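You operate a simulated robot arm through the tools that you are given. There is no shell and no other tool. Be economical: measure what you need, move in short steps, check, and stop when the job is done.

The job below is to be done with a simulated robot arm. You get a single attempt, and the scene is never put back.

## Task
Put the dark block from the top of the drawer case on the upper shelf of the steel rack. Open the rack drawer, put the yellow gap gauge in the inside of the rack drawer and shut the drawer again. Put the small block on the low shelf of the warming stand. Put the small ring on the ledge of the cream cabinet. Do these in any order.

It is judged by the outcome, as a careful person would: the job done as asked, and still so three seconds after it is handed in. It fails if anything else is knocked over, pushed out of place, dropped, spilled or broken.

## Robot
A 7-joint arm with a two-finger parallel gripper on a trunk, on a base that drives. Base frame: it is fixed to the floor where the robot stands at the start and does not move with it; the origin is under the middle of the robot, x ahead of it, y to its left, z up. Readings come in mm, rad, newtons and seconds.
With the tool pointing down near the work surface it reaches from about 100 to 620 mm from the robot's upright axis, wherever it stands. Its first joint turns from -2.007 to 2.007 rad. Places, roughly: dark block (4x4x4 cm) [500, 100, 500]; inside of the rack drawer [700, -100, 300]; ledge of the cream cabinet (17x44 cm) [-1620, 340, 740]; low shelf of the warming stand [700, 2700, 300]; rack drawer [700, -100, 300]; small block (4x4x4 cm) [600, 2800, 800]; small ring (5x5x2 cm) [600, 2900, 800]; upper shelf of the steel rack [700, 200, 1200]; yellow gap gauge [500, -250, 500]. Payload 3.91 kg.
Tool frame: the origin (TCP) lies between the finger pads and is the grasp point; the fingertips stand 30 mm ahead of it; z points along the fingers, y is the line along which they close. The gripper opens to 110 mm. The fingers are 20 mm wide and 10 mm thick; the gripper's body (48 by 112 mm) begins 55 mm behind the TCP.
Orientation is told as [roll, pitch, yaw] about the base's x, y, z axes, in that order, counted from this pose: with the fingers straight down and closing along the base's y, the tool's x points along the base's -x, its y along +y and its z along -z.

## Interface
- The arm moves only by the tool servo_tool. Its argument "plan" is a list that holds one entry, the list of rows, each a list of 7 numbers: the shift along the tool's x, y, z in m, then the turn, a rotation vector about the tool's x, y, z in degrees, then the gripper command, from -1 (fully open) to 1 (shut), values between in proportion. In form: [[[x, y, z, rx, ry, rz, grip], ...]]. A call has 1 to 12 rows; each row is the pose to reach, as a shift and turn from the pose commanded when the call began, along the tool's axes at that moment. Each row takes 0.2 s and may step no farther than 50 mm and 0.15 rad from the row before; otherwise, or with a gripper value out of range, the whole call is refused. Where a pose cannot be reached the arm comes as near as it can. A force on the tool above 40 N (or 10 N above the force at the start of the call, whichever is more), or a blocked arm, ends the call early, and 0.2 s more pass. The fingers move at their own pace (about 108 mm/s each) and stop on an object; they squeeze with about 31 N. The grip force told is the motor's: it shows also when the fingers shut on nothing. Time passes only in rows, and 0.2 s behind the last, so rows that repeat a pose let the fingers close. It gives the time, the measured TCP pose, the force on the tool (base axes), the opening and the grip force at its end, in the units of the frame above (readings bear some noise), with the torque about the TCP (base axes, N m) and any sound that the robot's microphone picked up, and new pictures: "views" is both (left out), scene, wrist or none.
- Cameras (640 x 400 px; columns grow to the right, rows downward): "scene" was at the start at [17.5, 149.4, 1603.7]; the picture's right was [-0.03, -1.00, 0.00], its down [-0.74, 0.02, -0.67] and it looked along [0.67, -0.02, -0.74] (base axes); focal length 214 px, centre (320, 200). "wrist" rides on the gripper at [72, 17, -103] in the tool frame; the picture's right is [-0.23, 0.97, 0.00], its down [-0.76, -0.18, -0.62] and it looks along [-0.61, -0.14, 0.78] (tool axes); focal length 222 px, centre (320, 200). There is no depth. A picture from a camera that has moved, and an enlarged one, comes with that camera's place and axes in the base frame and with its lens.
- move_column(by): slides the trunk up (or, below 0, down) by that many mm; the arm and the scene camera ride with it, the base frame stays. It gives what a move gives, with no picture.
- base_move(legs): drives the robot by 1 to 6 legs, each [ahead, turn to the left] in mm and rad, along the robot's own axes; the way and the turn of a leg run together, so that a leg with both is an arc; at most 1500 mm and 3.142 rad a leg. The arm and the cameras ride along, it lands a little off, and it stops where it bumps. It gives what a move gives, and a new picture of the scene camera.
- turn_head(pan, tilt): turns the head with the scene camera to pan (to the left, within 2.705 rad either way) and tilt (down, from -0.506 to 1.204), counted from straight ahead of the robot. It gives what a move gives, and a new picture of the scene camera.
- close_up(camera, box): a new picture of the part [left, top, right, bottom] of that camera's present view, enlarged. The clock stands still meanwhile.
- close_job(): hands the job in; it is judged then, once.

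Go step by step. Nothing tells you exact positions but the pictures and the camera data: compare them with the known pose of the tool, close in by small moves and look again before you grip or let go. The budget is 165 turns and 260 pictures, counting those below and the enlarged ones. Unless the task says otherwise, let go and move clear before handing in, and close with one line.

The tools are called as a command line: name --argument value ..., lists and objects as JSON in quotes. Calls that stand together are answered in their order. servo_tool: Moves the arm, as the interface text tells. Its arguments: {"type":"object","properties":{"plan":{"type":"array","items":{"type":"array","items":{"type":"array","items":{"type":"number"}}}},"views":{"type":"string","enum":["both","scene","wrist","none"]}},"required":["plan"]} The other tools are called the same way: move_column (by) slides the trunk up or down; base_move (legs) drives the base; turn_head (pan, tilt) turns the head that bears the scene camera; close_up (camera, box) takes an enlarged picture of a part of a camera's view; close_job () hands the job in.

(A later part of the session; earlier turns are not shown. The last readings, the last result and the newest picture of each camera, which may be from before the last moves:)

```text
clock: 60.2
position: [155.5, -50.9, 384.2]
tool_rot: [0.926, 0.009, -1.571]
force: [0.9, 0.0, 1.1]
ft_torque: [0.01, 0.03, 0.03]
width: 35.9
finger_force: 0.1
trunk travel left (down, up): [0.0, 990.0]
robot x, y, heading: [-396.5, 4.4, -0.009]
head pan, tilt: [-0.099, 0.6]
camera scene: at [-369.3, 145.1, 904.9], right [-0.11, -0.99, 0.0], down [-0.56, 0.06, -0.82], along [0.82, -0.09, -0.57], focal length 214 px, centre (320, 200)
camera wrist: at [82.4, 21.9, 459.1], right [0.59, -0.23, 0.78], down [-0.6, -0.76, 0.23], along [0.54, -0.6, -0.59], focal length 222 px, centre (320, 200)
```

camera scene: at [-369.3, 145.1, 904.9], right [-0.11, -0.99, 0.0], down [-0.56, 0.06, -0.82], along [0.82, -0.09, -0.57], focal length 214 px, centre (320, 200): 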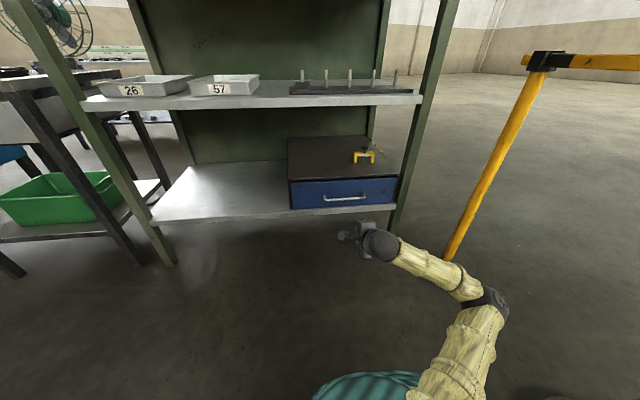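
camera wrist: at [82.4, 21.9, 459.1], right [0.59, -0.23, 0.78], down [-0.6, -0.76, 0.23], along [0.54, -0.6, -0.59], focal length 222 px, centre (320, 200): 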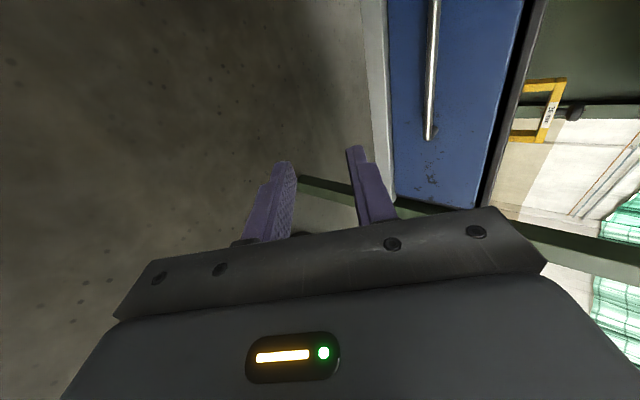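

Aligned. I'll raise to a pre-grasp point so the final approach runs along the tool axis, then drive up to the drawer.

servo_tool --plan '[[[0, 0.0045, -0.022, 0, 0, 0, 0.35], [0, 0.009, -0.044, 0, 0, 0, 0.3], [0, 0.009, -0.044, 0, 0, 0, 0.3]]]' --views "none"

base_move --legs '[[205, 0]]'

close_up --camera "wrist" --box '[0, 0, 640, 400]'

close_up --camera "scene" --box '[240, 150, 480, 300]'

```text
clock: 61.0
position: [124.7, -50.8, 419.4]
tool_rot: [0.927, 0.008, -1.57]
force: [0.4, -1.0, 0.3]
ft_torque: [0.02, 0.01, 0.01]
width: 38.6
finger_force: 0.0
trunk travel left (down, up): [0.0, 990.0]
robot x, y, heading: [-395.4, 1.0, -0.016]
head pan, tilt: [-0.099, 0.6]
```

```text
clock: 62.8
position: [329.0, -51.2, 418.1]
tool_rot: [0.927, 0.01, -1.567]
force: [0.4, -0.1, 0.3]
ft_torque: [-0.04, -0.01, -0.01]
width: 38.3
finger_force: 0.0
trunk travel left (down, up): [0.0, 990.0]
robot x, y, heading: [-195.6, 1.6, -0.011]
head pan, tilt: [-0.099, 0.6]
camera scene: at [-165.8, 143.1, 904.9], right [-0.11, -0.99, 0.0], down [-0.56, 0.06, -0.82], along [0.82, -0.09, -0.57], focal length 214 px, centre (320, 200)
```

scene: 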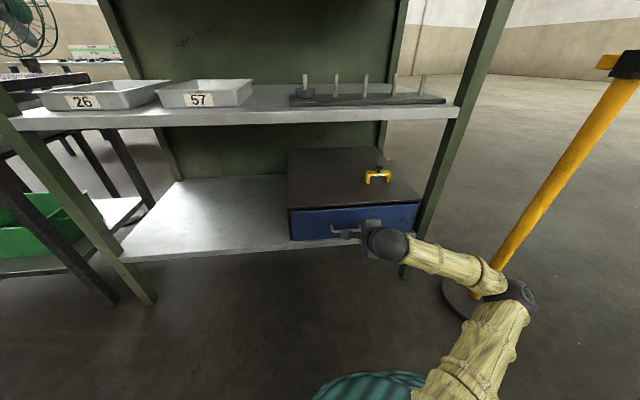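

```text
1.00 times, centred on (320, 200) of wrist (not enlarged: the box is as wide or as high as the picture)
camera zoom: at [255.6, 20.9, 493.3], right [0.58, -0.23, 0.78], down [-0.6, -0.77, 0.23], along [0.54, -0.6, -0.59], focal length 222 px, centre (320, 200)
```

zoom: 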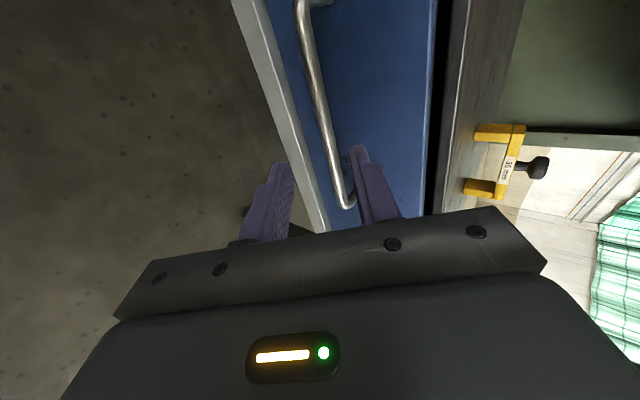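

```text
2.67 times, centred on (360, 225) of scene
camera zoom: at [-165.8, 143.1, 904.9], right [-0.11, -0.99, 0.0], down [-0.56, 0.06, -0.82], along [0.82, -0.09, -0.57], focal length 572 px, centre (213, 133)
```

zoom: 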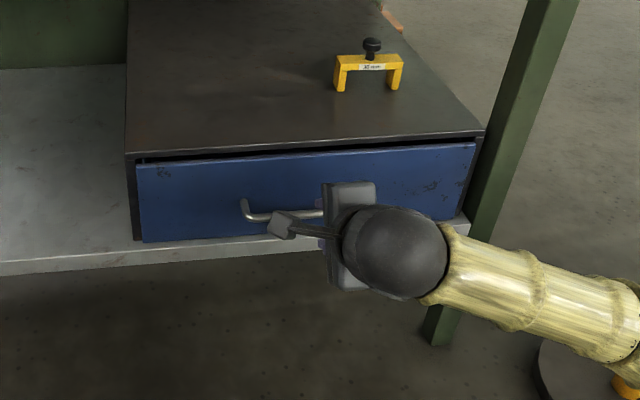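

The bar measures at x≈398, z≈369, nearly on the tool axis. I'll advance 65 mm along the tool and close on it.

servo_tool --plan '[[[0, 0.004, 0.02, 0, 0, 0, 0.3], [0, 0.004, 0.04, 0, 0, 0, 0.3], [0, 0.004, 0.055, 0, 0, 0, 0.3], [0, 0.004, 0.065, 0, 0, 0, 0.3], [0, 0.004, 0.065, 0, 0, 0, 0.3]]]' --views "wrist"

```text
clock: 64.0
position: [383.8, -52.2, 382.4]
tool_rot: [0.928, 0.009, -1.567]
force: [0.2, 0.2, 0.5]
ft_torque: [0.02, -0.03, 0.01]
width: 38.6
finger_force: 0.1
trunk travel left (down, up): [0.0, 990.0]
robot x, y, heading: [-192.0, -0.1, -0.011]
head pan, tilt: [-0.099, 0.6]
camera wrist: at [311.1, 21.6, 456.6], right [0.58, -0.23, 0.78], down [-0.6, -0.77, 0.23], along [0.54, -0.6, -0.59], focal length 222 px, centre (320, 200)
```

wrist: 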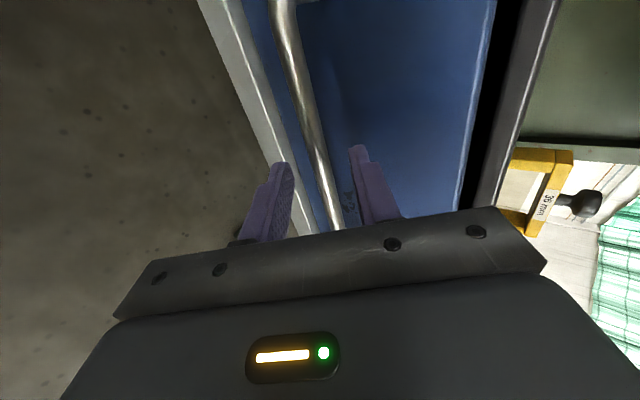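

The bar is between the fingers, so I'll close.

servo_tool --plan '[[[0, 0, 0, 0, 0, 0, 0.7], [0, 0, 0, 0, 0, 0, 1], [0, 0, 0, 0, 0, 0, 1]]]' --views "wrist"

```text
clock: 64.8
position: [383.6, -51.3, 382.3]
tool_rot: [0.929, 0.008, -1.567]
force: [3.1, 0.1, 9.1]
ft_torque: [-0.29, -0.21, 0.26]
width: 11.5
finger_force: 44.4
trunk travel left (down, up): [0.0, 990.0]
robot x, y, heading: [-193.4, -1.0, -0.006]
head pan, tilt: [-0.099, 0.6]
camera wrist: at [310.9, 21.6, 457.7], right [0.58, -0.23, 0.78], down [-0.6, -0.77, 0.22], along [0.54, -0.6, -0.59], focal length 222 px, centre (320, 200)
```

wrist: 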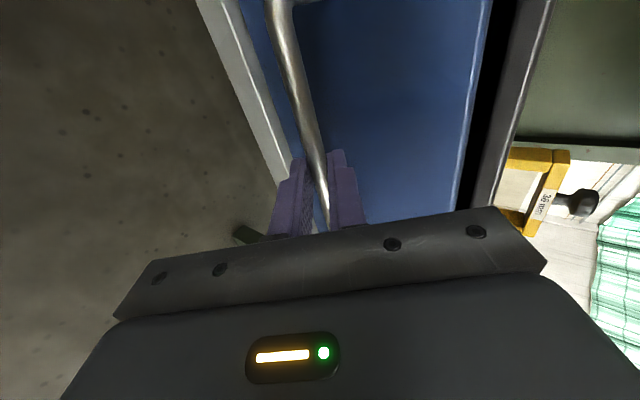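

The bar is gripped at 11.5 mm. I'll pull the drawer with the base, 100 mm first.

base_move --legs '[[-100, 0]]'

```text
clock: 66.0
position: [284.6, -52.6, 382.1]
tool_rot: [0.932, 0.007, -1.571]
force: [1.2, -13.0, 16.3]
ft_torque: [-0.3, -0.3, 0.24]
width: 11.6
finger_force: 45.0
trunk travel left (down, up): [0.0, 990.0]
robot x, y, heading: [-293.1, 1.7, -0.009]
head pan, tilt: [-0.099, 0.6]
camera scene: at [-265.9, 143.8, 905.0], right [-0.11, -0.99, 0.0], down [-0.56, 0.06, -0.83], along [0.82, -0.09, -0.56], focal length 214 px, centre (320, 200)
```

scene: 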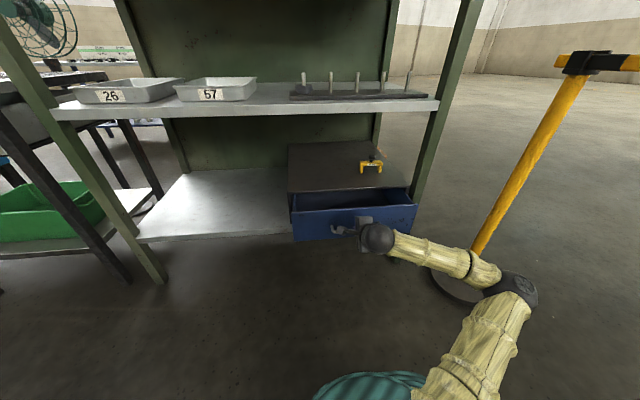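

The drawer slides out. I'll pull 90 mm more.

base_move --legs '[[-90, 0]]'

close_up --camera "scene" --box '[250, 120, 450, 260]'

```text
clock: 67.2
position: [195.8, -52.2, 381.9]
tool_rot: [0.93, 0.007, -1.573]
force: [1.6, -10.0, 8.7]
ft_torque: [-0.27, -0.15, 0.28]
width: 11.5
finger_force: 45.2
trunk travel left (down, up): [0.0, 990.0]
robot x, y, heading: [-381.5, -1.4, -0.011]
head pan, tilt: [-0.099, 0.6]
camera scene: at [-354.9, 144.6, 905.0], right [-0.11, -0.99, 0.0], down [-0.56, 0.06, -0.83], along [0.82, -0.09, -0.56], focal length 214 px, centre (320, 200)
```

scene: 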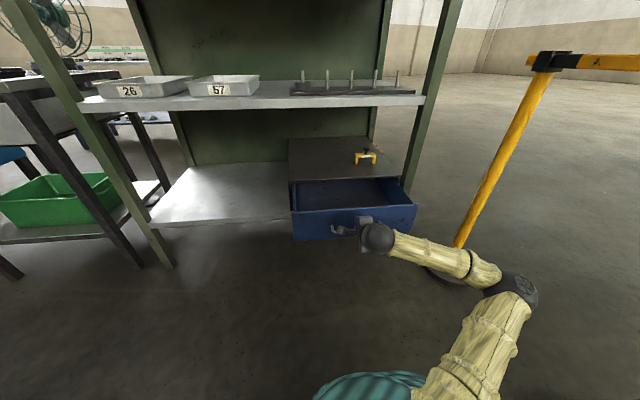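

```text
2.86 times, centred on (350, 190) of scene
camera zoom: at [-354.9, 144.6, 905.0], right [-0.11, -0.99, 0.0], down [-0.56, 0.06, -0.83], along [0.82, -0.09, -0.56], focal length 613 px, centre (234, 229)
```

zoom: 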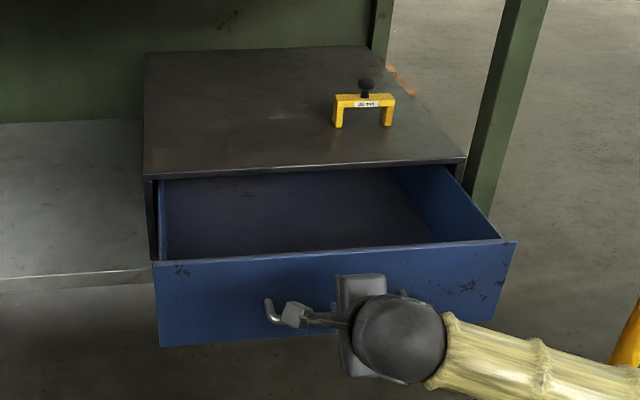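

The drawer is open about 190 mm. I'll release, back the fingers off along the tool axis, and roll back for the gauge.

servo_tool --plan '[[[0, 0, 0, 0, 0, 0, 0.5], [0, 0, 0, 0, 0, 0, 0.3], [0, 0, -0.03, 0, 0, 0, 0.3], [0, 0, -0.06, 0, 0, 0, 0.3], [0, 0.02, -0.09, 0, 0, 0, 0.3], [0, 0.06, -0.09, 0, 0, 0, 0.0], [0, 0.09, -0.09, 0, 0, 0, -0.5]]]' --views "scene"

servo_tool --plan '[[[0, 0, 0, 0, 0, -8, -1], [0, 0, 0, 0, 0, -16, -1], [0, 0, 0, 0, 0, -24, -1], [0, 0, 0, 0, 0, -32, -1], [0, 0, 0, 0, 0, -40, -1], [0, 0, 0, 0, 0, -48, -1], [0, 0, 0, 0, 0, -56, -1], [0, 0, 0, 0, 0, -64, -1], [0, 0, 0, 0, 0, -72, -1], [0, 0, 0, 0, 0, -80, -1], [0, 0, 0, 0, 0, -88, -1], [0, 0, 0, 0, 0, -90, -1]]]' --views "wrist"

```text
clock: 68.8
position: [176.3, -52.2, 506.8]
tool_rot: [0.93, 0.007, -1.572]
force: [0.2, 0.9, -1.1]
ft_torque: [-0.02, 0.03, -0.04]
width: 82.6
finger_force: 0.1
trunk travel left (down, up): [0.0, 990.0]
robot x, y, heading: [-383.2, 1.6, -0.011]
head pan, tilt: [-0.099, 0.6]
camera scene: at [-354.3, 144.7, 904.8], right [-0.11, -0.99, 0.0], down [-0.56, 0.06, -0.82], along [0.82, -0.09, -0.57], focal length 214 px, centre (320, 200)
```

scene: 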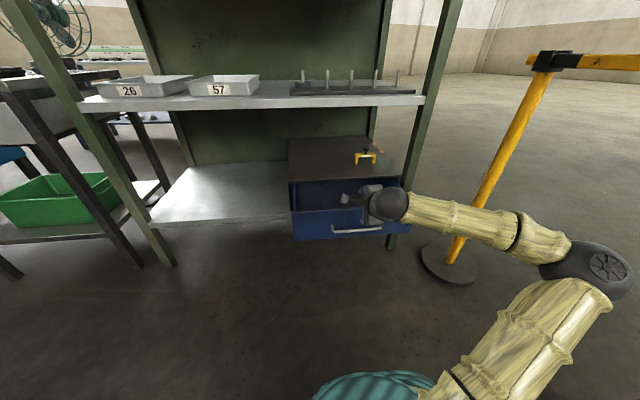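

```text
clock: 71.4
position: [176.8, -52.3, 508.8]
tool_rot: [0.01, -0.93, -0.007]
force: [-0.6, 0.5, -0.6]
ft_torque: [0.02, -0.02, 0.02]
width: 110.0
finger_force: 0.0
trunk travel left (down, up): [0.0, 990.0]
robot x, y, heading: [-384.0, 1.4, -0.009]
head pan, tilt: [-0.099, 0.6]
camera wrist: at [50.8, -34.4, 511.2], right [0.14, 0.97, 0.19], down [-0.04, -0.18, 0.98], along [0.99, -0.14, 0.02], focal length 222 px, centre (320, 200)
```

wrist: 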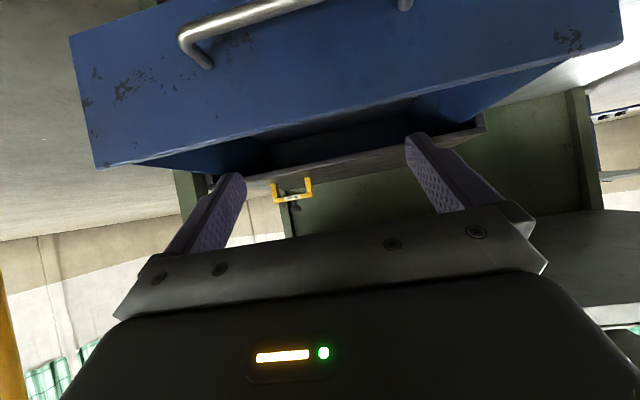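

The gauge is about 100 mm wide, which is too tight for the gripper, but its black knob at about (590, -178, 534) is a good grasp. I'll line up in y and z and drive in.

servo_tool --plan '[[[-0.008, -0.035, -0.006, 0, 0, 0, 0], [-0.016, -0.07, -0.012, 0, 0, 0, 0], [-0.024, -0.105, -0.018, 0, 0, 0, 0], [-0.029, -0.125, -0.022, 0, 0, 0, 0], [-0.029, -0.125, -0.022, 0, 0, 0, 0]]]' --views "none"

base_move --legs '[[300, 0]]'

close_up --camera "wrist" --box '[0, 0, 640, 400]'

```text
clock: 72.6
position: [176.0, -178.9, 544.6]
tool_rot: [0.011, -0.931, -0.01]
force: [-0.4, -0.4, 0.1]
ft_torque: [0.01, 0.01, -0.01]
width: 54.9
finger_force: 0.0
trunk travel left (down, up): [0.0, 990.0]
robot x, y, heading: [-380.7, -0.4, -0.009]
head pan, tilt: [-0.099, 0.6]
```

```text
clock: 74.9
position: [482.8, -179.5, 544.6]
tool_rot: [0.01, -0.93, -0.007]
force: [0.5, 0.3, -0.5]
ft_torque: [-0.01, 0.03, 0.03]
width: 55.0
finger_force: 0.1
trunk travel left (down, up): [0.0, 990.0]
robot x, y, heading: [-75.1, 4.6, -0.004]
head pan, tilt: [-0.099, 0.6]
camera scene: at [-48.7, 142.5, 904.9], right [-0.11, -0.99, 0.0], down [-0.56, 0.06, -0.82], along [0.82, -0.09, -0.57], focal length 214 px, centre (320, 200)
```

scene: 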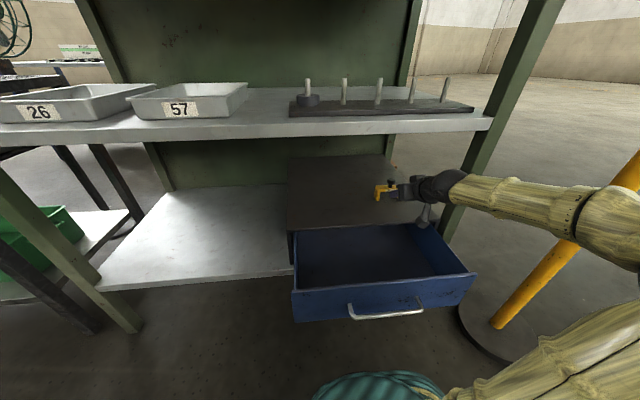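

```text
1.00 times, centred on (320, 200) of wrist (not enlarged: the box is as wide or as high as the picture)
camera zoom: at [356.6, -161.3, 546.8], right [0.13, 0.97, 0.19], down [-0.04, -0.18, 0.98], along [0.99, -0.14, 0.02], focal length 222 px, centre (320, 200)
```

zoom: 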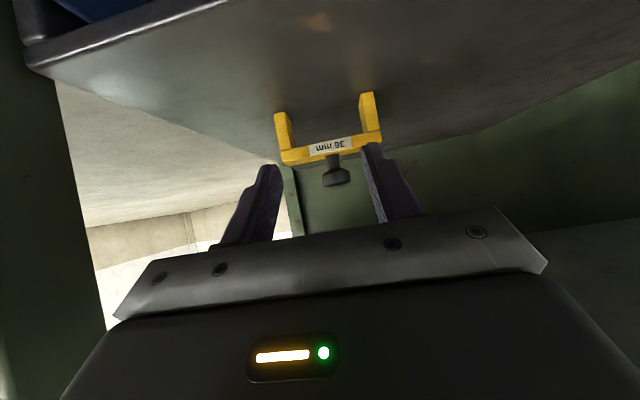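

The knob is at about (590, -172, 531). I'll move straight in so that it sits between the pads.

servo_tool --plan '[[[-0.013, 0.007, 0.019, 0, 0, 0, 0], [-0.027, 0.007, 0.038, 0, 0, 0, 0], [-0.04, 0.007, 0.057, 0, 0, 0, 0], [-0.048, 0.007, 0.068, 0, 0, 0, 0], [-0.0534, 0.007, 0.0762, 0, 0, 0, 0], [-0.0534, 0.007, 0.0762, 0, 0, 0, 0]]]'

```text
clock: 76.3
position: [575.8, -173.2, 541.9]
tool_rot: [0.012, -0.93, -0.009]
force: [1.3, 0.0, -0.7]
ft_torque: [0.0, 0.02, -0.01]
width: 54.8
finger_force: 0.1
trunk travel left (down, up): [0.0, 990.0]
robot x, y, heading: [-75.8, -3.2, -0.009]
head pan, tilt: [-0.099, 0.6]
camera scene: at [-48.7, 142.5, 904.9], right [-0.11, -0.99, 0.0], down [-0.56, 0.06, -0.82], along [0.82, -0.09, -0.57], focal length 214 px, centre (320, 200)
camera wrist: at [449.5, -154.7, 544.6], right [0.14, 0.97, 0.19], down [-0.04, -0.18, 0.98], along [0.99, -0.14, 0.02], focal length 222 px, centre (320, 200)
```

scene: 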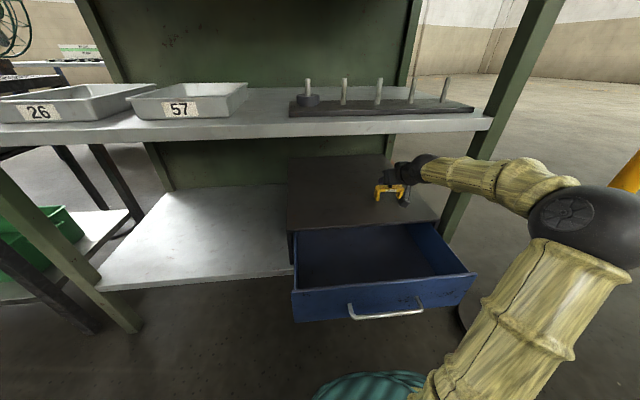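
wrist: 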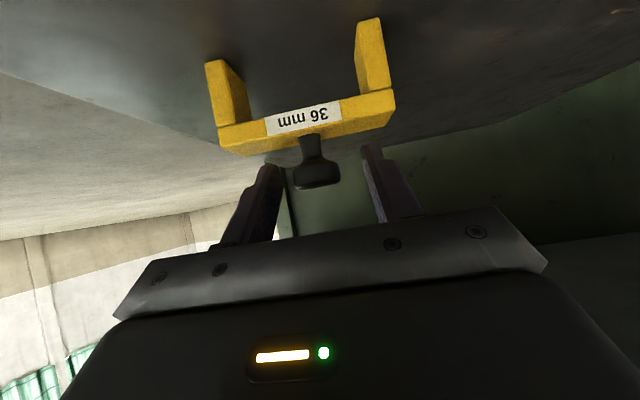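

The knob triangulates to (588, -173, 530), right between the pads. Closing and lifting 15 mm.

servo_tool --plan '[[[0, 0, 0, 0, 0, 0, 0.6], [0, 0, 0, 0, 0, 0, 1], [0, 0, 0, 0, 0, 0, 1], [0, 0, 0, 0, 0, 0, 1], [-0.006, 0, -0.0045, 0, 0, 0, 1], [-0.0125, 0, -0.0095, 0, 0, 0, 1], [-0.0125, 0, -0.0095, 0, 0, 0, 1]]]' --views "wrist"

```text
clock: 77.9
position: [575.3, -172.3, 556.4]
tool_rot: [0.011, -0.929, -0.008]
force: [-0.2, -0.1, -2.0]
ft_torque: [0.01, 0.01, 0.0]
width: 27.5
finger_force: 31.0
trunk travel left (down, up): [0.0, 990.0]
robot x, y, heading: [-74.0, -2.1, -0.006]
head pan, tilt: [-0.099, 0.6]
camera wrist: at [449.0, -154.8, 560.1], right [0.13, 0.97, 0.19], down [-0.04, -0.18, 0.98], along [0.99, -0.14, 0.02], focal length 222 px, centre (320, 200)
```

wrist: 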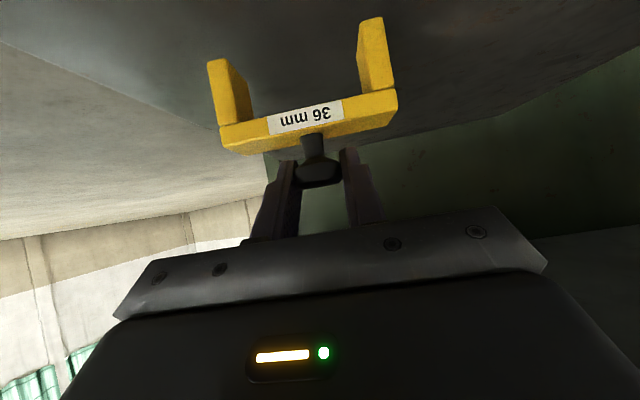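

The gauge is held by its knob. I'll back off so it hangs over the drawer, then yaw the hand 45° so that it clears the drawer front when lowered.

base_move --legs '[[-215, 0]]'

servo_tool --plan '[[[0, 0.007, 0, 6, 0, 4.5, 1], [0, 0.014, 0, 12, 0, 9, 1], [0, 0.021, 0, 18, 0, 13.5, 1], [0, 0.028, 0, 24, 0, 18, 1], [0, 0.035, 0, 30, 0, 22.5, 1], [0, 0.042, 0, 36, 0, 27, 1], [0, 0.042, 0, 36, 0, 27, 1]]]'

```text
clock: 79.8
position: [359.2, -169.6, 557.7]
tool_rot: [0.011, -0.93, -0.005]
force: [-0.5, 0.2, -3.1]
ft_torque: [-0.01, 0.02, -0.03]
width: 27.3
finger_force: 30.7
trunk travel left (down, up): [0.0, 990.0]
robot x, y, heading: [-294.9, -1.4, -0.004]
head pan, tilt: [-0.099, 0.6]
camera scene: at [-266.2, 143.7, 904.9], right [-0.1, -0.99, 0.0], down [-0.56, 0.06, -0.82], along [0.82, -0.09, -0.57], focal length 214 px, centre (320, 200)
```

scene: 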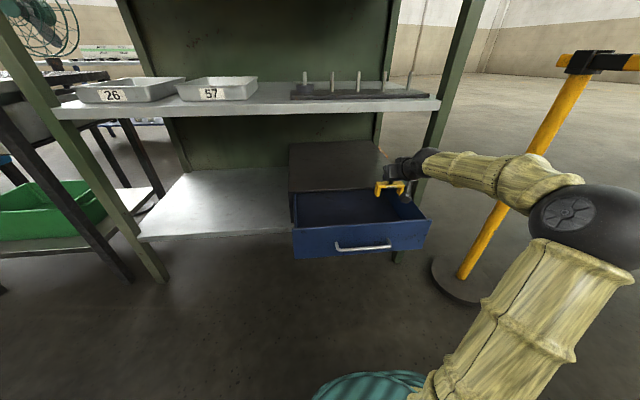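

```text
clock: 81.4
position: [356.5, -129.5, 558.0]
tool_rot: [0.009, -0.924, -0.793]
force: [0.1, -0.6, -3.2]
ft_torque: [-0.02, 0.0, 0.0]
width: 27.4
finger_force: 30.7
trunk travel left (down, up): [0.0, 990.0]
robot x, y, heading: [-296.6, -1.2, -0.003]
head pan, tilt: [-0.099, 0.6]
camera scene: at [-266.2, 143.7, 904.9], right [-0.1, -0.99, 0.0], down [-0.56, 0.06, -0.82], along [0.82, -0.09, -0.57], focal length 214 px, centre (320, 200)
camera wrist: at [280.2, -26.7, 561.2], right [0.78, 0.59, 0.19], down [-0.16, -0.1, 0.98], along [0.6, -0.8, 0.01], focal length 222 px, centre (320, 200)
```

scene: 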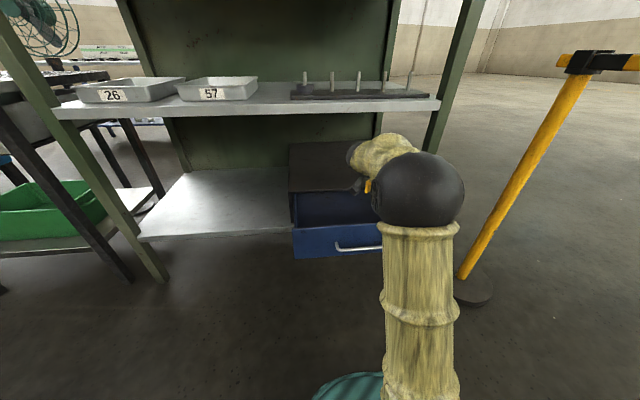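
wrist: 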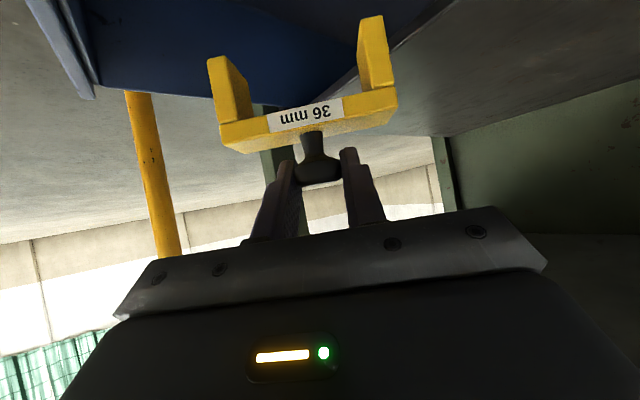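

The hand clears the drawer front. I'll lower 130 mm into the drawer and shift 25 mm in.

servo_tool --plan '[[[0.0234, 0.0045, 0.023, 0, 0, 0, 1], [0.0468, 0.009, 0.046, 0, 0, 0, 1], [0.07, 0.0134, 0.069, 0, 0, 0, 1], [0.0935, 0.0178, 0.092, 0, 0, 0, 1], [0.0935, 0.0178, 0.092, 0, 0, 0, 1]]]'

```text
clock: 82.6
position: [383.8, -128.2, 426.8]
tool_rot: [0.01, -0.926, -0.792]
force: [-0.4, 0.0, -2.9]
ft_torque: [0.05, 0.0, 0.02]
width: 27.3
finger_force: 30.7
trunk travel left (down, up): [0.0, 990.0]
robot x, y, heading: [-296.2, 2.1, -0.009]
head pan, tilt: [-0.099, 0.6]
camera scene: at [-266.2, 143.8, 904.9], right [-0.1, -0.99, 0.0], down [-0.56, 0.06, -0.82], along [0.82, -0.09, -0.57], focal length 214 px, centre (320, 200)
camera wrist: at [305.9, -25.5, 430.7], right [0.78, 0.59, 0.19], down [-0.16, -0.1, 0.98], along [0.6, -0.8, 0.01], focal length 222 px, centre (320, 200)
```

scene: 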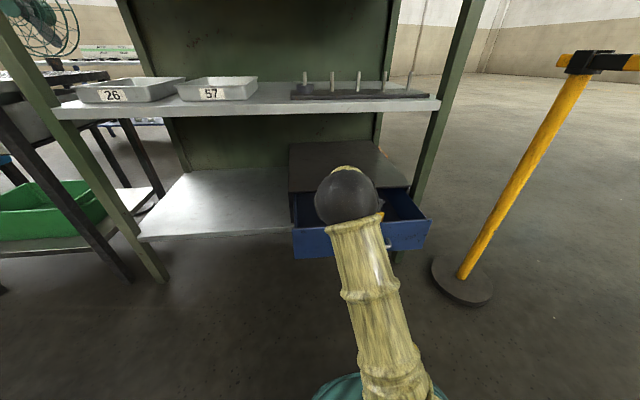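
wrist: 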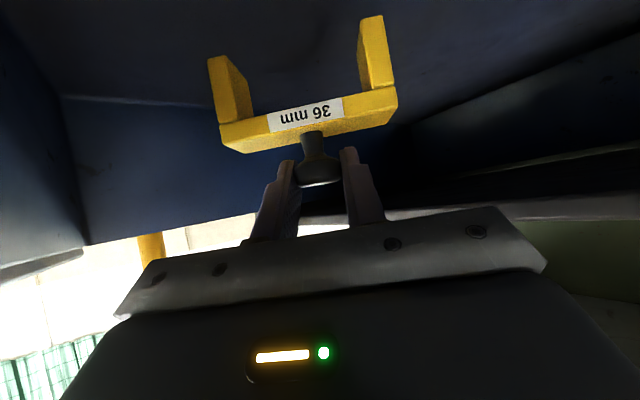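

Now lowering slowly to the drawer floor.

servo_tool --plan '[[[0.0064, 0, 0.0048, 0, 0, 0, 1], [0.0128, 0, 0.0096, 0, 0, 0, 1], [0.016, 0, 0.012, 0, 0, 0, 1], [0.0184, 0, 0.0138, 0, 0, 0, 1], [0.0208, 0, 0.0156, 0, 0, 0, 1]]]' --views "wrist"

```text
clock: 83.8
position: [383.4, -126.0, 401.6]
tool_rot: [0.013, -0.924, -0.789]
force: [-0.3, -0.1, -2.8]
ft_torque: [0.01, 0.02, 0.01]
width: 26.8
finger_force: 30.7
trunk travel left (down, up): [0.0, 990.0]
robot x, y, heading: [-296.6, 3.0, -0.015]
head pan, tilt: [-0.099, 0.6]
camera wrist: at [305.6, -24.1, 405.1], right [0.78, 0.59, 0.19], down [-0.16, -0.1, 0.98], along [0.6, -0.8, 0.01], focal length 222 px, centre (320, 200)
```

wrist: 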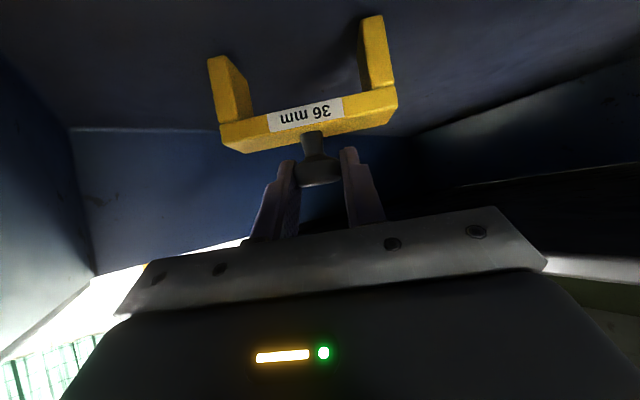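

servo_tool --plan '[[[0.0024, 0, 0.0018, 0, 0, 0, 1], [0.0048, 0, 0.0036, 0, 0, 0, 1], [0.0064, 0, 0.0048, 0, 0, 0, 1], [0.008, 0, 0.006, 0, 0, 0, 1], [0.0096, 0, 0.0072, 0, 0, 0, 1]]]' --views "wrist"

```text
clock: 85.0
position: [384.3, -126.7, 393.5]
tool_rot: [0.02, -0.934, -0.795]
force: [0.3, 5.1, 29.7]
ft_torque: [-0.21, -0.11, 0.11]
width: 27.5
finger_force: 31.1
trunk travel left (down, up): [0.0, 990.0]
robot x, y, heading: [-293.9, 3.0, -0.003]
head pan, tilt: [-0.099, 0.6]
camera wrist: at [306.2, -24.0, 397.3], right [0.78, 0.6, 0.19], down [-0.17, -0.1, 0.98], along [0.6, -0.8, 0.02], focal length 222 px, centre (320, 200)
```

wrist: 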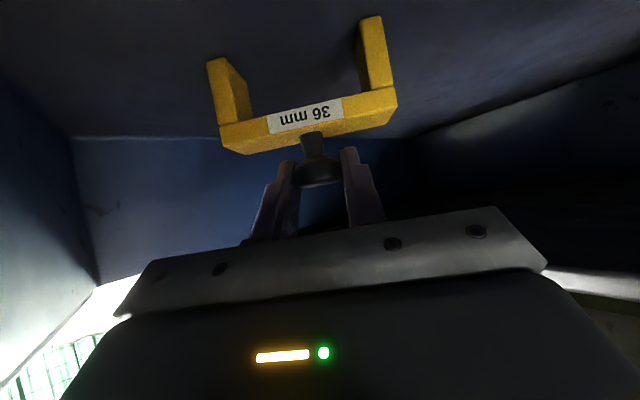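

Contact with the floor. I'll ease off, open, retreat along the tool and go up.

servo_tool --plan '[[[-0.0024, 0, -0.0018, 0, 0, 0, 1], [-0.0024, 0, -0.0018, 0, 0, 0, 0.5], [-0.0024, 0, -0.0018, 0, 0, 0, 0], [-0.0024, 0, -0.0018, 0, 0, 0, 0], [-0.0024, 0, -0.025, 0, 0, 0, 0], [-0.0024, 0, -0.05, 0, 0, 0, 0], [-0.03, 0, -0.075, 0, 0, 0, 0], [-0.065, 0, -0.1, 0, 0, 0, 0]]]'

```text
clock: 86.8
position: [354.6, -98.2, 499.3]
tool_rot: [0.01, -0.922, -0.792]
force: [0.6, -0.5, 0.0]
ft_torque: [-0.01, 0.0, 0.02]
width: 55.1
finger_force: 0.1
trunk travel left (down, up): [0.0, 990.0]
robot x, y, heading: [-293.2, -1.7, -0.003]
head pan, tilt: [-0.099, 0.6]
camera scene: at [-266.2, 143.9, 904.8], right [-0.1, -0.99, 0.0], down [-0.56, 0.06, -0.82], along [0.82, -0.09, -0.57], focal length 214 px, centre (320, 200)
camera wrist: at [276.7, 4.1, 503.0], right [0.78, 0.59, 0.19], down [-0.16, -0.1, 0.98], along [0.6, -0.8, 0.01], focal length 222 px, centre (320, 200)
```

scene: 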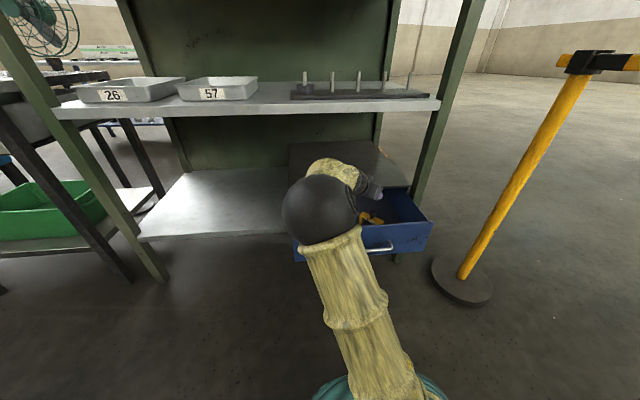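
wrist: 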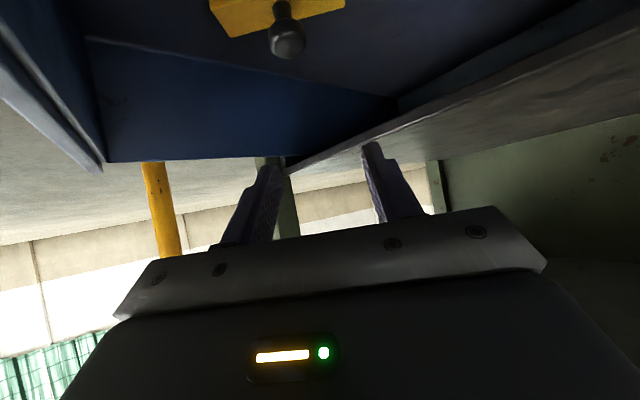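

The gauge stands upright in the drawer. Next I'll drive back, square the hand up, and push the drawer front shut with closed fingers.

base_move --legs '[[-230, 0]]'

servo_tool --plan '[[[0.0125, 0.0056, 0.0023, -6, 0, -4.5, 0.5], [0.025, 0.0112, 0.0047, -12, 0, -9, 1], [0.038, 0.017, 0.007, -18, 0, -13.5, 1], [0.05, 0.0225, 0.0093, -24, 0, -18, 1], [0.063, 0.028, 0.0117, -30, 0, -22.5, 1], [0.0757, 0.0337, 0.014, -36, 0, -27, 1], [0.0757, 0.0337, 0.014, -36, 0, -27, 1]]]'

```text
clock: 88.7
position: [120.1, -96.5, 498.1]
tool_rot: [0.01, -0.925, -0.79]
force: [0.8, 0.0, -0.2]
ft_torque: [-0.01, 0.01, 0.02]
width: 54.9
finger_force: 0.1
trunk travel left (down, up): [0.0, 990.0]
robot x, y, heading: [-524.3, 1.0, 0.002]
head pan, tilt: [-0.099, 0.6]
camera scene: at [-500.4, 144.8, 904.9], right [-0.1, -0.99, 0.0], down [-0.56, 0.06, -0.82], along [0.82, -0.09, -0.57], focal length 214 px, centre (320, 200)
```

scene: 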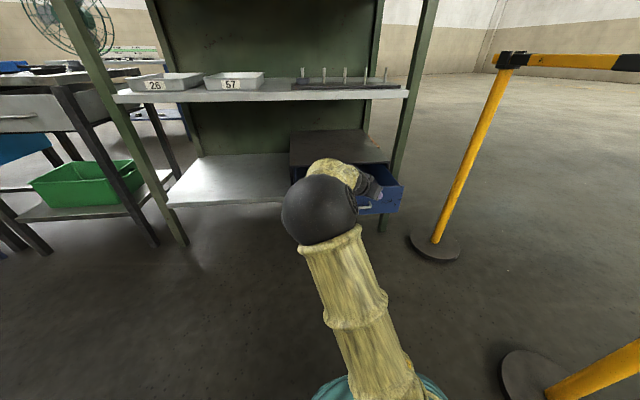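

```text
clock: 90.3
position: [119.8, -50.0, 430.4]
tool_rot: [0.012, -0.929, -0.003]
force: [0.3, 0.0, 0.1]
ft_torque: [0.01, 0.03, 0.04]
width: 0.1
finger_force: 31.1
trunk travel left (down, up): [0.0, 990.0]
robot x, y, heading: [-531.3, 0.7, 0.0]
head pan, tilt: [-0.099, 0.6]
camera scene: at [-500.4, 144.8, 904.9], right [-0.1, -0.99, 0.0], down [-0.56, 0.06, -0.82], along [0.82, -0.09, -0.57], focal length 214 px, centre (320, 200)
camera wrist: at [-6.4, -31.9, 433.4], right [0.13, 0.97, 0.19], down [-0.04, -0.18, 0.98], along [0.99, -0.14, 0.02], focal length 222 px, centre (320, 200)
```

scene: 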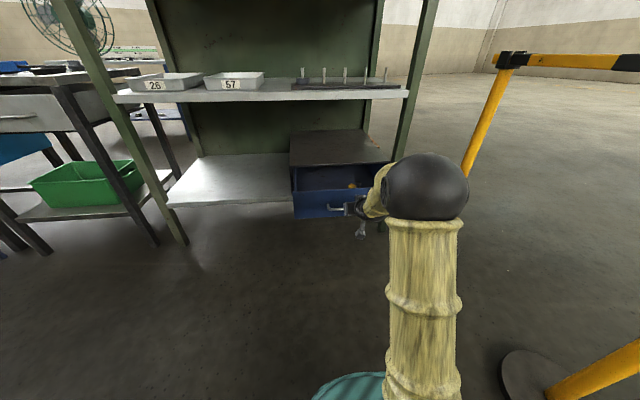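
wrist: 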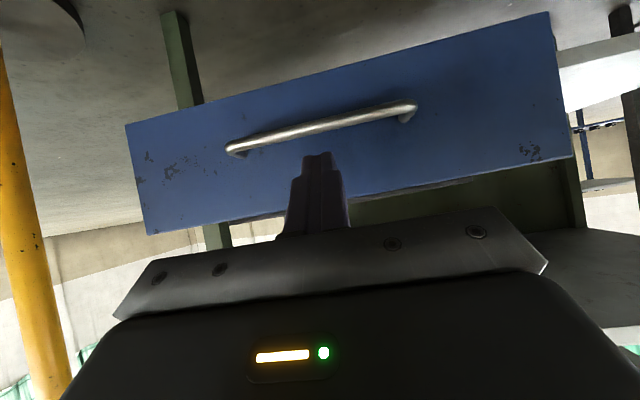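

The fingers are closed just above the handle height. I'll drive to near contact, then push most of the way.

base_move --legs '[[90, 0], [60, 0], [60, 0], [55, 0]]'

close_up --camera "wrist" --box '[0, 0, 640, 400]'

```text
clock: 93.3
position: [386.5, -48.9, 431.4]
tool_rot: [0.01, -0.93, -0.005]
force: [-0.3, -0.1, -0.4]
ft_torque: [0.0, 0.02, 0.02]
width: 0.0
finger_force: 31.1
trunk travel left (down, up): [0.0, 990.0]
robot x, y, heading: [-263.5, -0.3, -0.006]
head pan, tilt: [-0.099, 0.6]
camera scene: at [-235.3, 143.8, 904.8], right [-0.1, -0.99, 0.0], down [-0.56, 0.06, -0.82], along [0.82, -0.08, -0.57], focal length 214 px, centre (320, 200)
```

scene: 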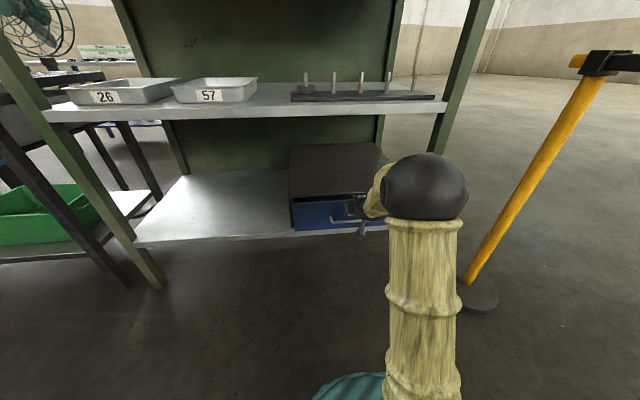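

```text
1.00 times, centred on (320, 200) of wrist (not enlarged: the box is as wide or as high as the picture)
camera zoom: at [259.0, -32.2, 433.4], right [0.13, 0.97, 0.19], down [-0.04, -0.18, 0.98], along [0.99, -0.14, 0.02], focal length 222 px, centre (320, 200)
```

zoom: 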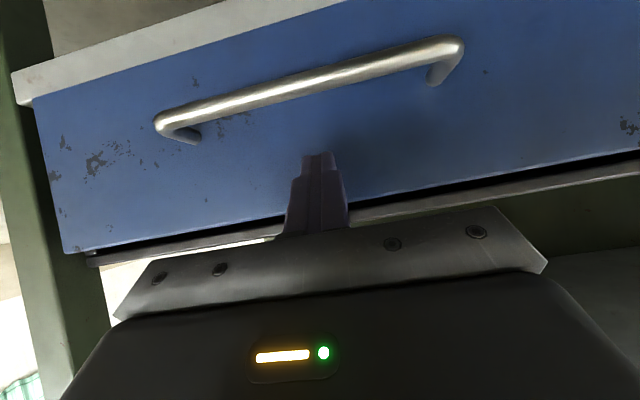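

Nearly shut. I'll finish with the arm in small steps until the force shows it is home.

servo_tool --plan '[[[-0.003, 0, 0.004, 0, 0, 0, 1], [-0.006, 0, 0.008, 0, 0, 0, 1], [-0.0084, 0, 0.0112, 0, 0, 0, 1], [-0.0108, 0, 0.0144, 0, 0, 0, 1], [-0.0132, 0, 0.0176, 0, 0, 0, 1], [-0.0156, 0, 0.0208, 0, 0, 0, 1]]]' --views "wrist"

```text
clock: 94.9
position: [408.3, -49.5, 429.5]
tool_rot: [0.012, -0.925, -0.004]
force: [-15.3, 0.5, 8.7]
ft_torque: [-0.07, -0.09, -0.03]
width: 0.0
finger_force: 31.1
trunk travel left (down, up): [0.0, 990.0]
robot x, y, heading: [-261.1, 1.6, -0.002]
head pan, tilt: [-0.099, 0.6]
stopped in row 6: the force on the tool passed its limit at 42 N (the readings are from after the stop); the commanded pose is now the measured one
camera wrist: at [280.8, -32.1, 434.2], right [0.13, 0.97, 0.19], down [-0.04, -0.18, 0.98], along [0.99, -0.14, 0.01], focal length 222 px, centre (320, 200)
```

wrist: 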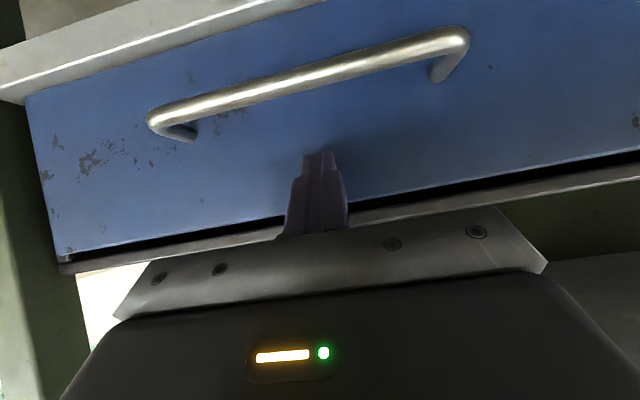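

The drawer stopped hard, so it's home. I'll back away, check it, raise the trunk and look left along the aisle.

base_move --legs '[[-250, 0]]'

close_up --camera "scene" --box '[250, 120, 450, 260]'

move_column --by 400

turn_head --pan 1.1 --tilt 0.4

close_up --camera "scene" --box '[160, 60, 480, 260]'

```text
clock: 96.9
position: [160.0, -49.8, 429.5]
tool_rot: [0.011, -0.923, -0.008]
force: [0.3, -0.7, 0.7]
ft_torque: [-0.03, -0.02, 0.0]
width: 0.0
finger_force: 31.1
trunk travel left (down, up): [0.0, 990.0]
robot x, y, heading: [-511.3, 3.7, -0.005]
head pan, tilt: [-0.099, 0.6]
camera scene: at [-483.8, 144.6, 904.9], right [-0.1, -0.99, 0.0], down [-0.56, 0.06, -0.82], along [0.82, -0.09, -0.57], focal length 214 px, centre (320, 200)
```

scene: 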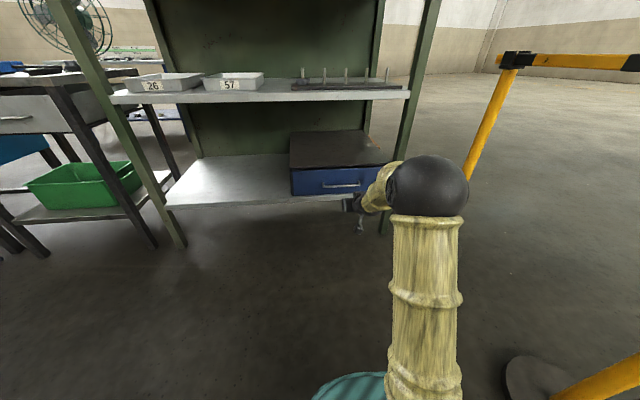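

```text
2.86 times, centred on (350, 190) of scene
camera zoom: at [-483.8, 144.6, 904.9], right [-0.1, -0.99, 0.0], down [-0.56, 0.06, -0.82], along [0.82, -0.09, -0.57], focal length 613 px, centre (234, 229)
```

zoom: 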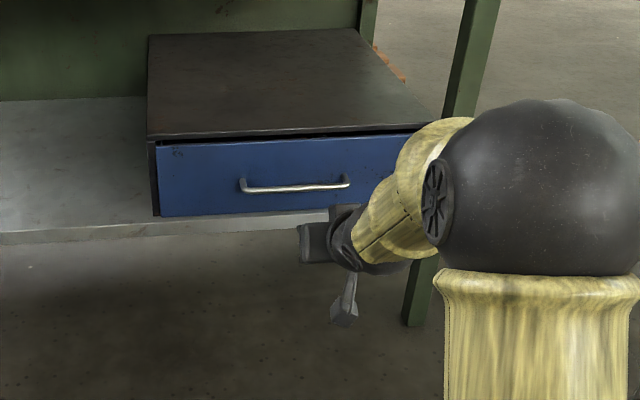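

```text
clock: 100.7
position: [160.9, -49.1, 829.0]
tool_rot: [0.012, -0.924, -0.008]
force: [0.3, -0.3, 0.8]
ft_torque: [0.03, -0.02, -0.02]
width: 0.2
finger_force: 30.9
trunk travel left (down, up): [-400.0, 590.0]
robot x, y, heading: [-511.2, 0.6, -0.003]
head pan, tilt: [-0.099, 0.6]
```

```text
clock: 102.1
position: [160.3, -50.5, 829.8]
tool_rot: [0.01, -0.923, -0.006]
force: [-1.2, -0.1, 0.1]
ft_torque: [0.01, -0.03, 0.0]
width: 0.0
finger_force: 31.4
trunk travel left (down, up): [-400.0, 590.0]
robot x, y, heading: [-512.3, 0.5, 0.002]
head pan, tilt: [1.1, 0.4]
camera scene: at [-529.2, 236.1, 1323.1], right [0.89, -0.46, 0.0], down [-0.18, -0.35, -0.92], along [0.42, 0.82, -0.39], focal length 214 px, centre (320, 200)
```

scene: 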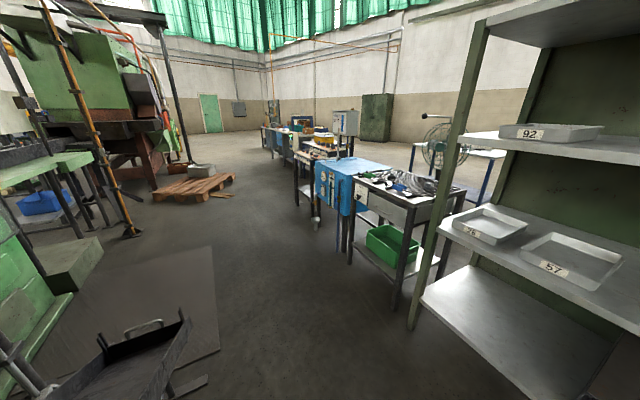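

```text
2.00 times, centred on (320, 160) of scene
camera zoom: at [-529.2, 236.1, 1323.1], right [0.89, -0.46, 0.0], down [-0.18, -0.35, -0.92], along [0.42, 0.82, -0.39], focal length 429 px, centre (320, 280)
```

zoom: 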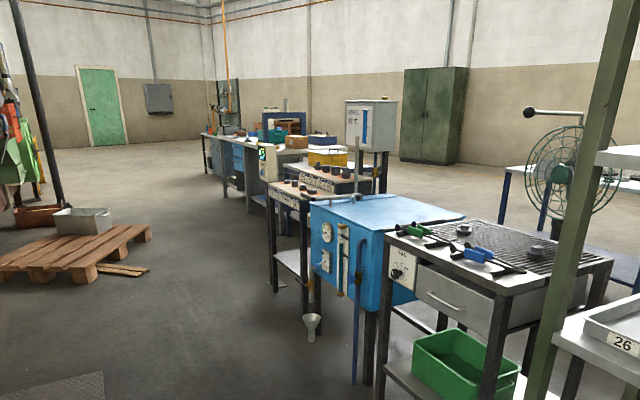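

The drawer is shut as before. The warming stand is the small stand beyond the blue box at y≈2700. I'll raise the trunk and drive down the aisle at x≈-250.

move_column --by 300

base_move --legs '[[0, 1.25], [850, 0], [0, 0.32], [1000, 0]]'

turn_head --pan -0.9 --tilt 0.5

```text
clock: 105.1
position: [159.9, -49.8, 1128.4]
tool_rot: [0.009, -0.924, -0.009]
force: [-0.2, 0.0, -0.7]
ft_torque: [0.02, -0.02, -0.01]
width: 0.2
finger_force: 31.1
trunk travel left (down, up): [-700.0, 290.0]
robot x, y, heading: [-512.0, 0.6, -0.011]
head pan, tilt: [1.1, 0.4]
```

```text
clock: 121.8
position: [-126.2, 2474.1, 1128.9]
tool_rot: [0.011, -0.924, 1.54]
force: [-0.6, -0.3, 0.1]
ft_torque: [0.01, -0.04, 0.01]
width: 0.2
finger_force: 30.6
trunk travel left (down, up): [-700.0, 290.0]
robot x, y, heading: [-195.0, 1805.3, 1.542]
head pan, tilt: [1.1, 0.4]
camera scene: at [-431.3, 1792.4, 1623.1], right [0.48, 0.88, 0.0], down [0.34, -0.19, -0.92], along [-0.81, 0.44, -0.39], focal length 214 px, centre (320, 200)
```

scene: 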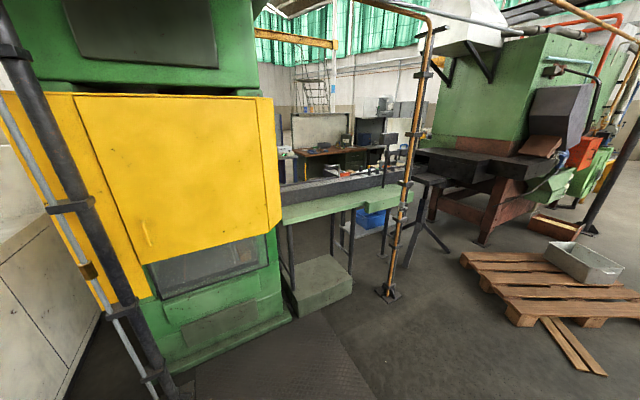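

```text
clock: 123.8
position: [-126.1, 2472.9, 1129.3]
tool_rot: [0.009, -0.924, 1.539]
force: [0.1, -0.9, -0.3]
ft_torque: [0.0, 0.0, -0.04]
width: 0.0
finger_force: 30.7
trunk travel left (down, up): [-700.0, 290.0]
robot x, y, heading: [-195.9, 1802.9, 1.543]
head pan, tilt: [-0.901, 0.499]
camera scene: at [-277.1, 1802.1, 1614.0], right [0.6, -0.8, 0.0], down [-0.38, -0.29, -0.88], along [0.7, 0.53, -0.48], focal length 214 px, centre (320, 200)
```

scene: 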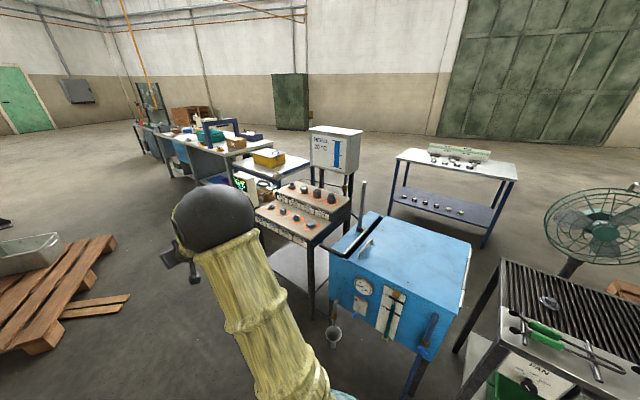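

I see the warming stand, with a two-tier top and a low shelf beneath. Driving on and turning to face it.

base_move --legs '[[960, 0], [0, -1.54]]'

turn_head --pan 0.0 --tilt 0.75

close_up --camera "scene" --box '[160, 80, 480, 280]'

```text
clock: 135.0
position: [500.3, 2686.3, 1129.4]
tool_rot: [0.011, -0.924, -0.014]
force: [-0.2, -0.3, 0.7]
ft_torque: [-0.01, 0.0, -0.02]
width: 0.0
finger_force: 31.1
trunk travel left (down, up): [-700.0, 290.0]
robot x, y, heading: [-174.0, 2742.8, -0.004]
head pan, tilt: [-0.901, 0.499]
camera scene: at [-174.6, 2823.2, 1614.0], right [-0.79, -0.61, 0.0], down [-0.29, 0.38, -0.88], along [0.54, -0.69, -0.48], focal length 214 px, centre (320, 200)
```

scene: 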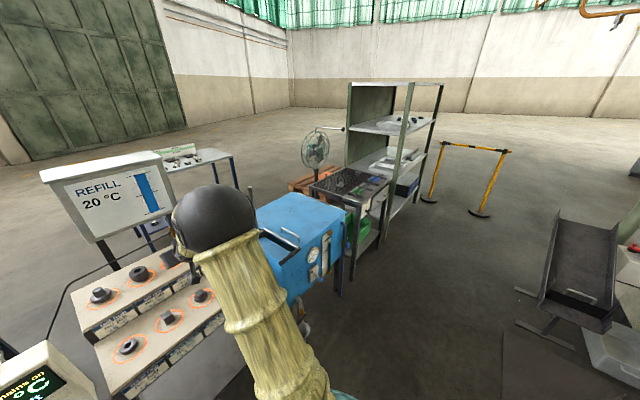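

```text
clock: 136.2
position: [499.0, 2687.4, 1129.7]
tool_rot: [0.009, -0.923, -0.013]
force: [-0.1, -0.4, -0.9]
ft_torque: [0.02, 0.0, -0.02]
width: 0.2
finger_force: 31.1
trunk travel left (down, up): [-700.0, 290.0]
robot x, y, heading: [-170.1, 2745.8, -0.008]
head pan, tilt: [0.0, 0.75]
camera scene: at [-147.5, 2894.2, 1592.0], right [-0.01, -1.0, 0.0], down [-0.68, 0.01, -0.73], along [0.73, -0.01, -0.68], focal length 214 px, centre (320, 200)
```

scene: 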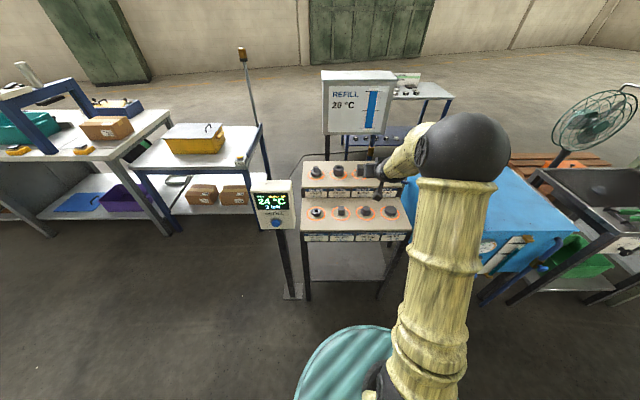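

```text
2.00 times, centred on (320, 180) of scene
camera zoom: at [-147.5, 2894.2, 1592.0], right [-0.01, -1.0, 0.0], down [-0.68, 0.01, -0.73], along [0.73, -0.01, -0.68], focal length 429 px, centre (320, 240)
```

zoom: 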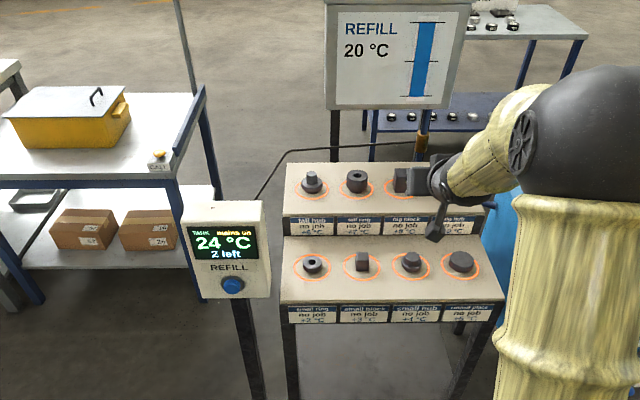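

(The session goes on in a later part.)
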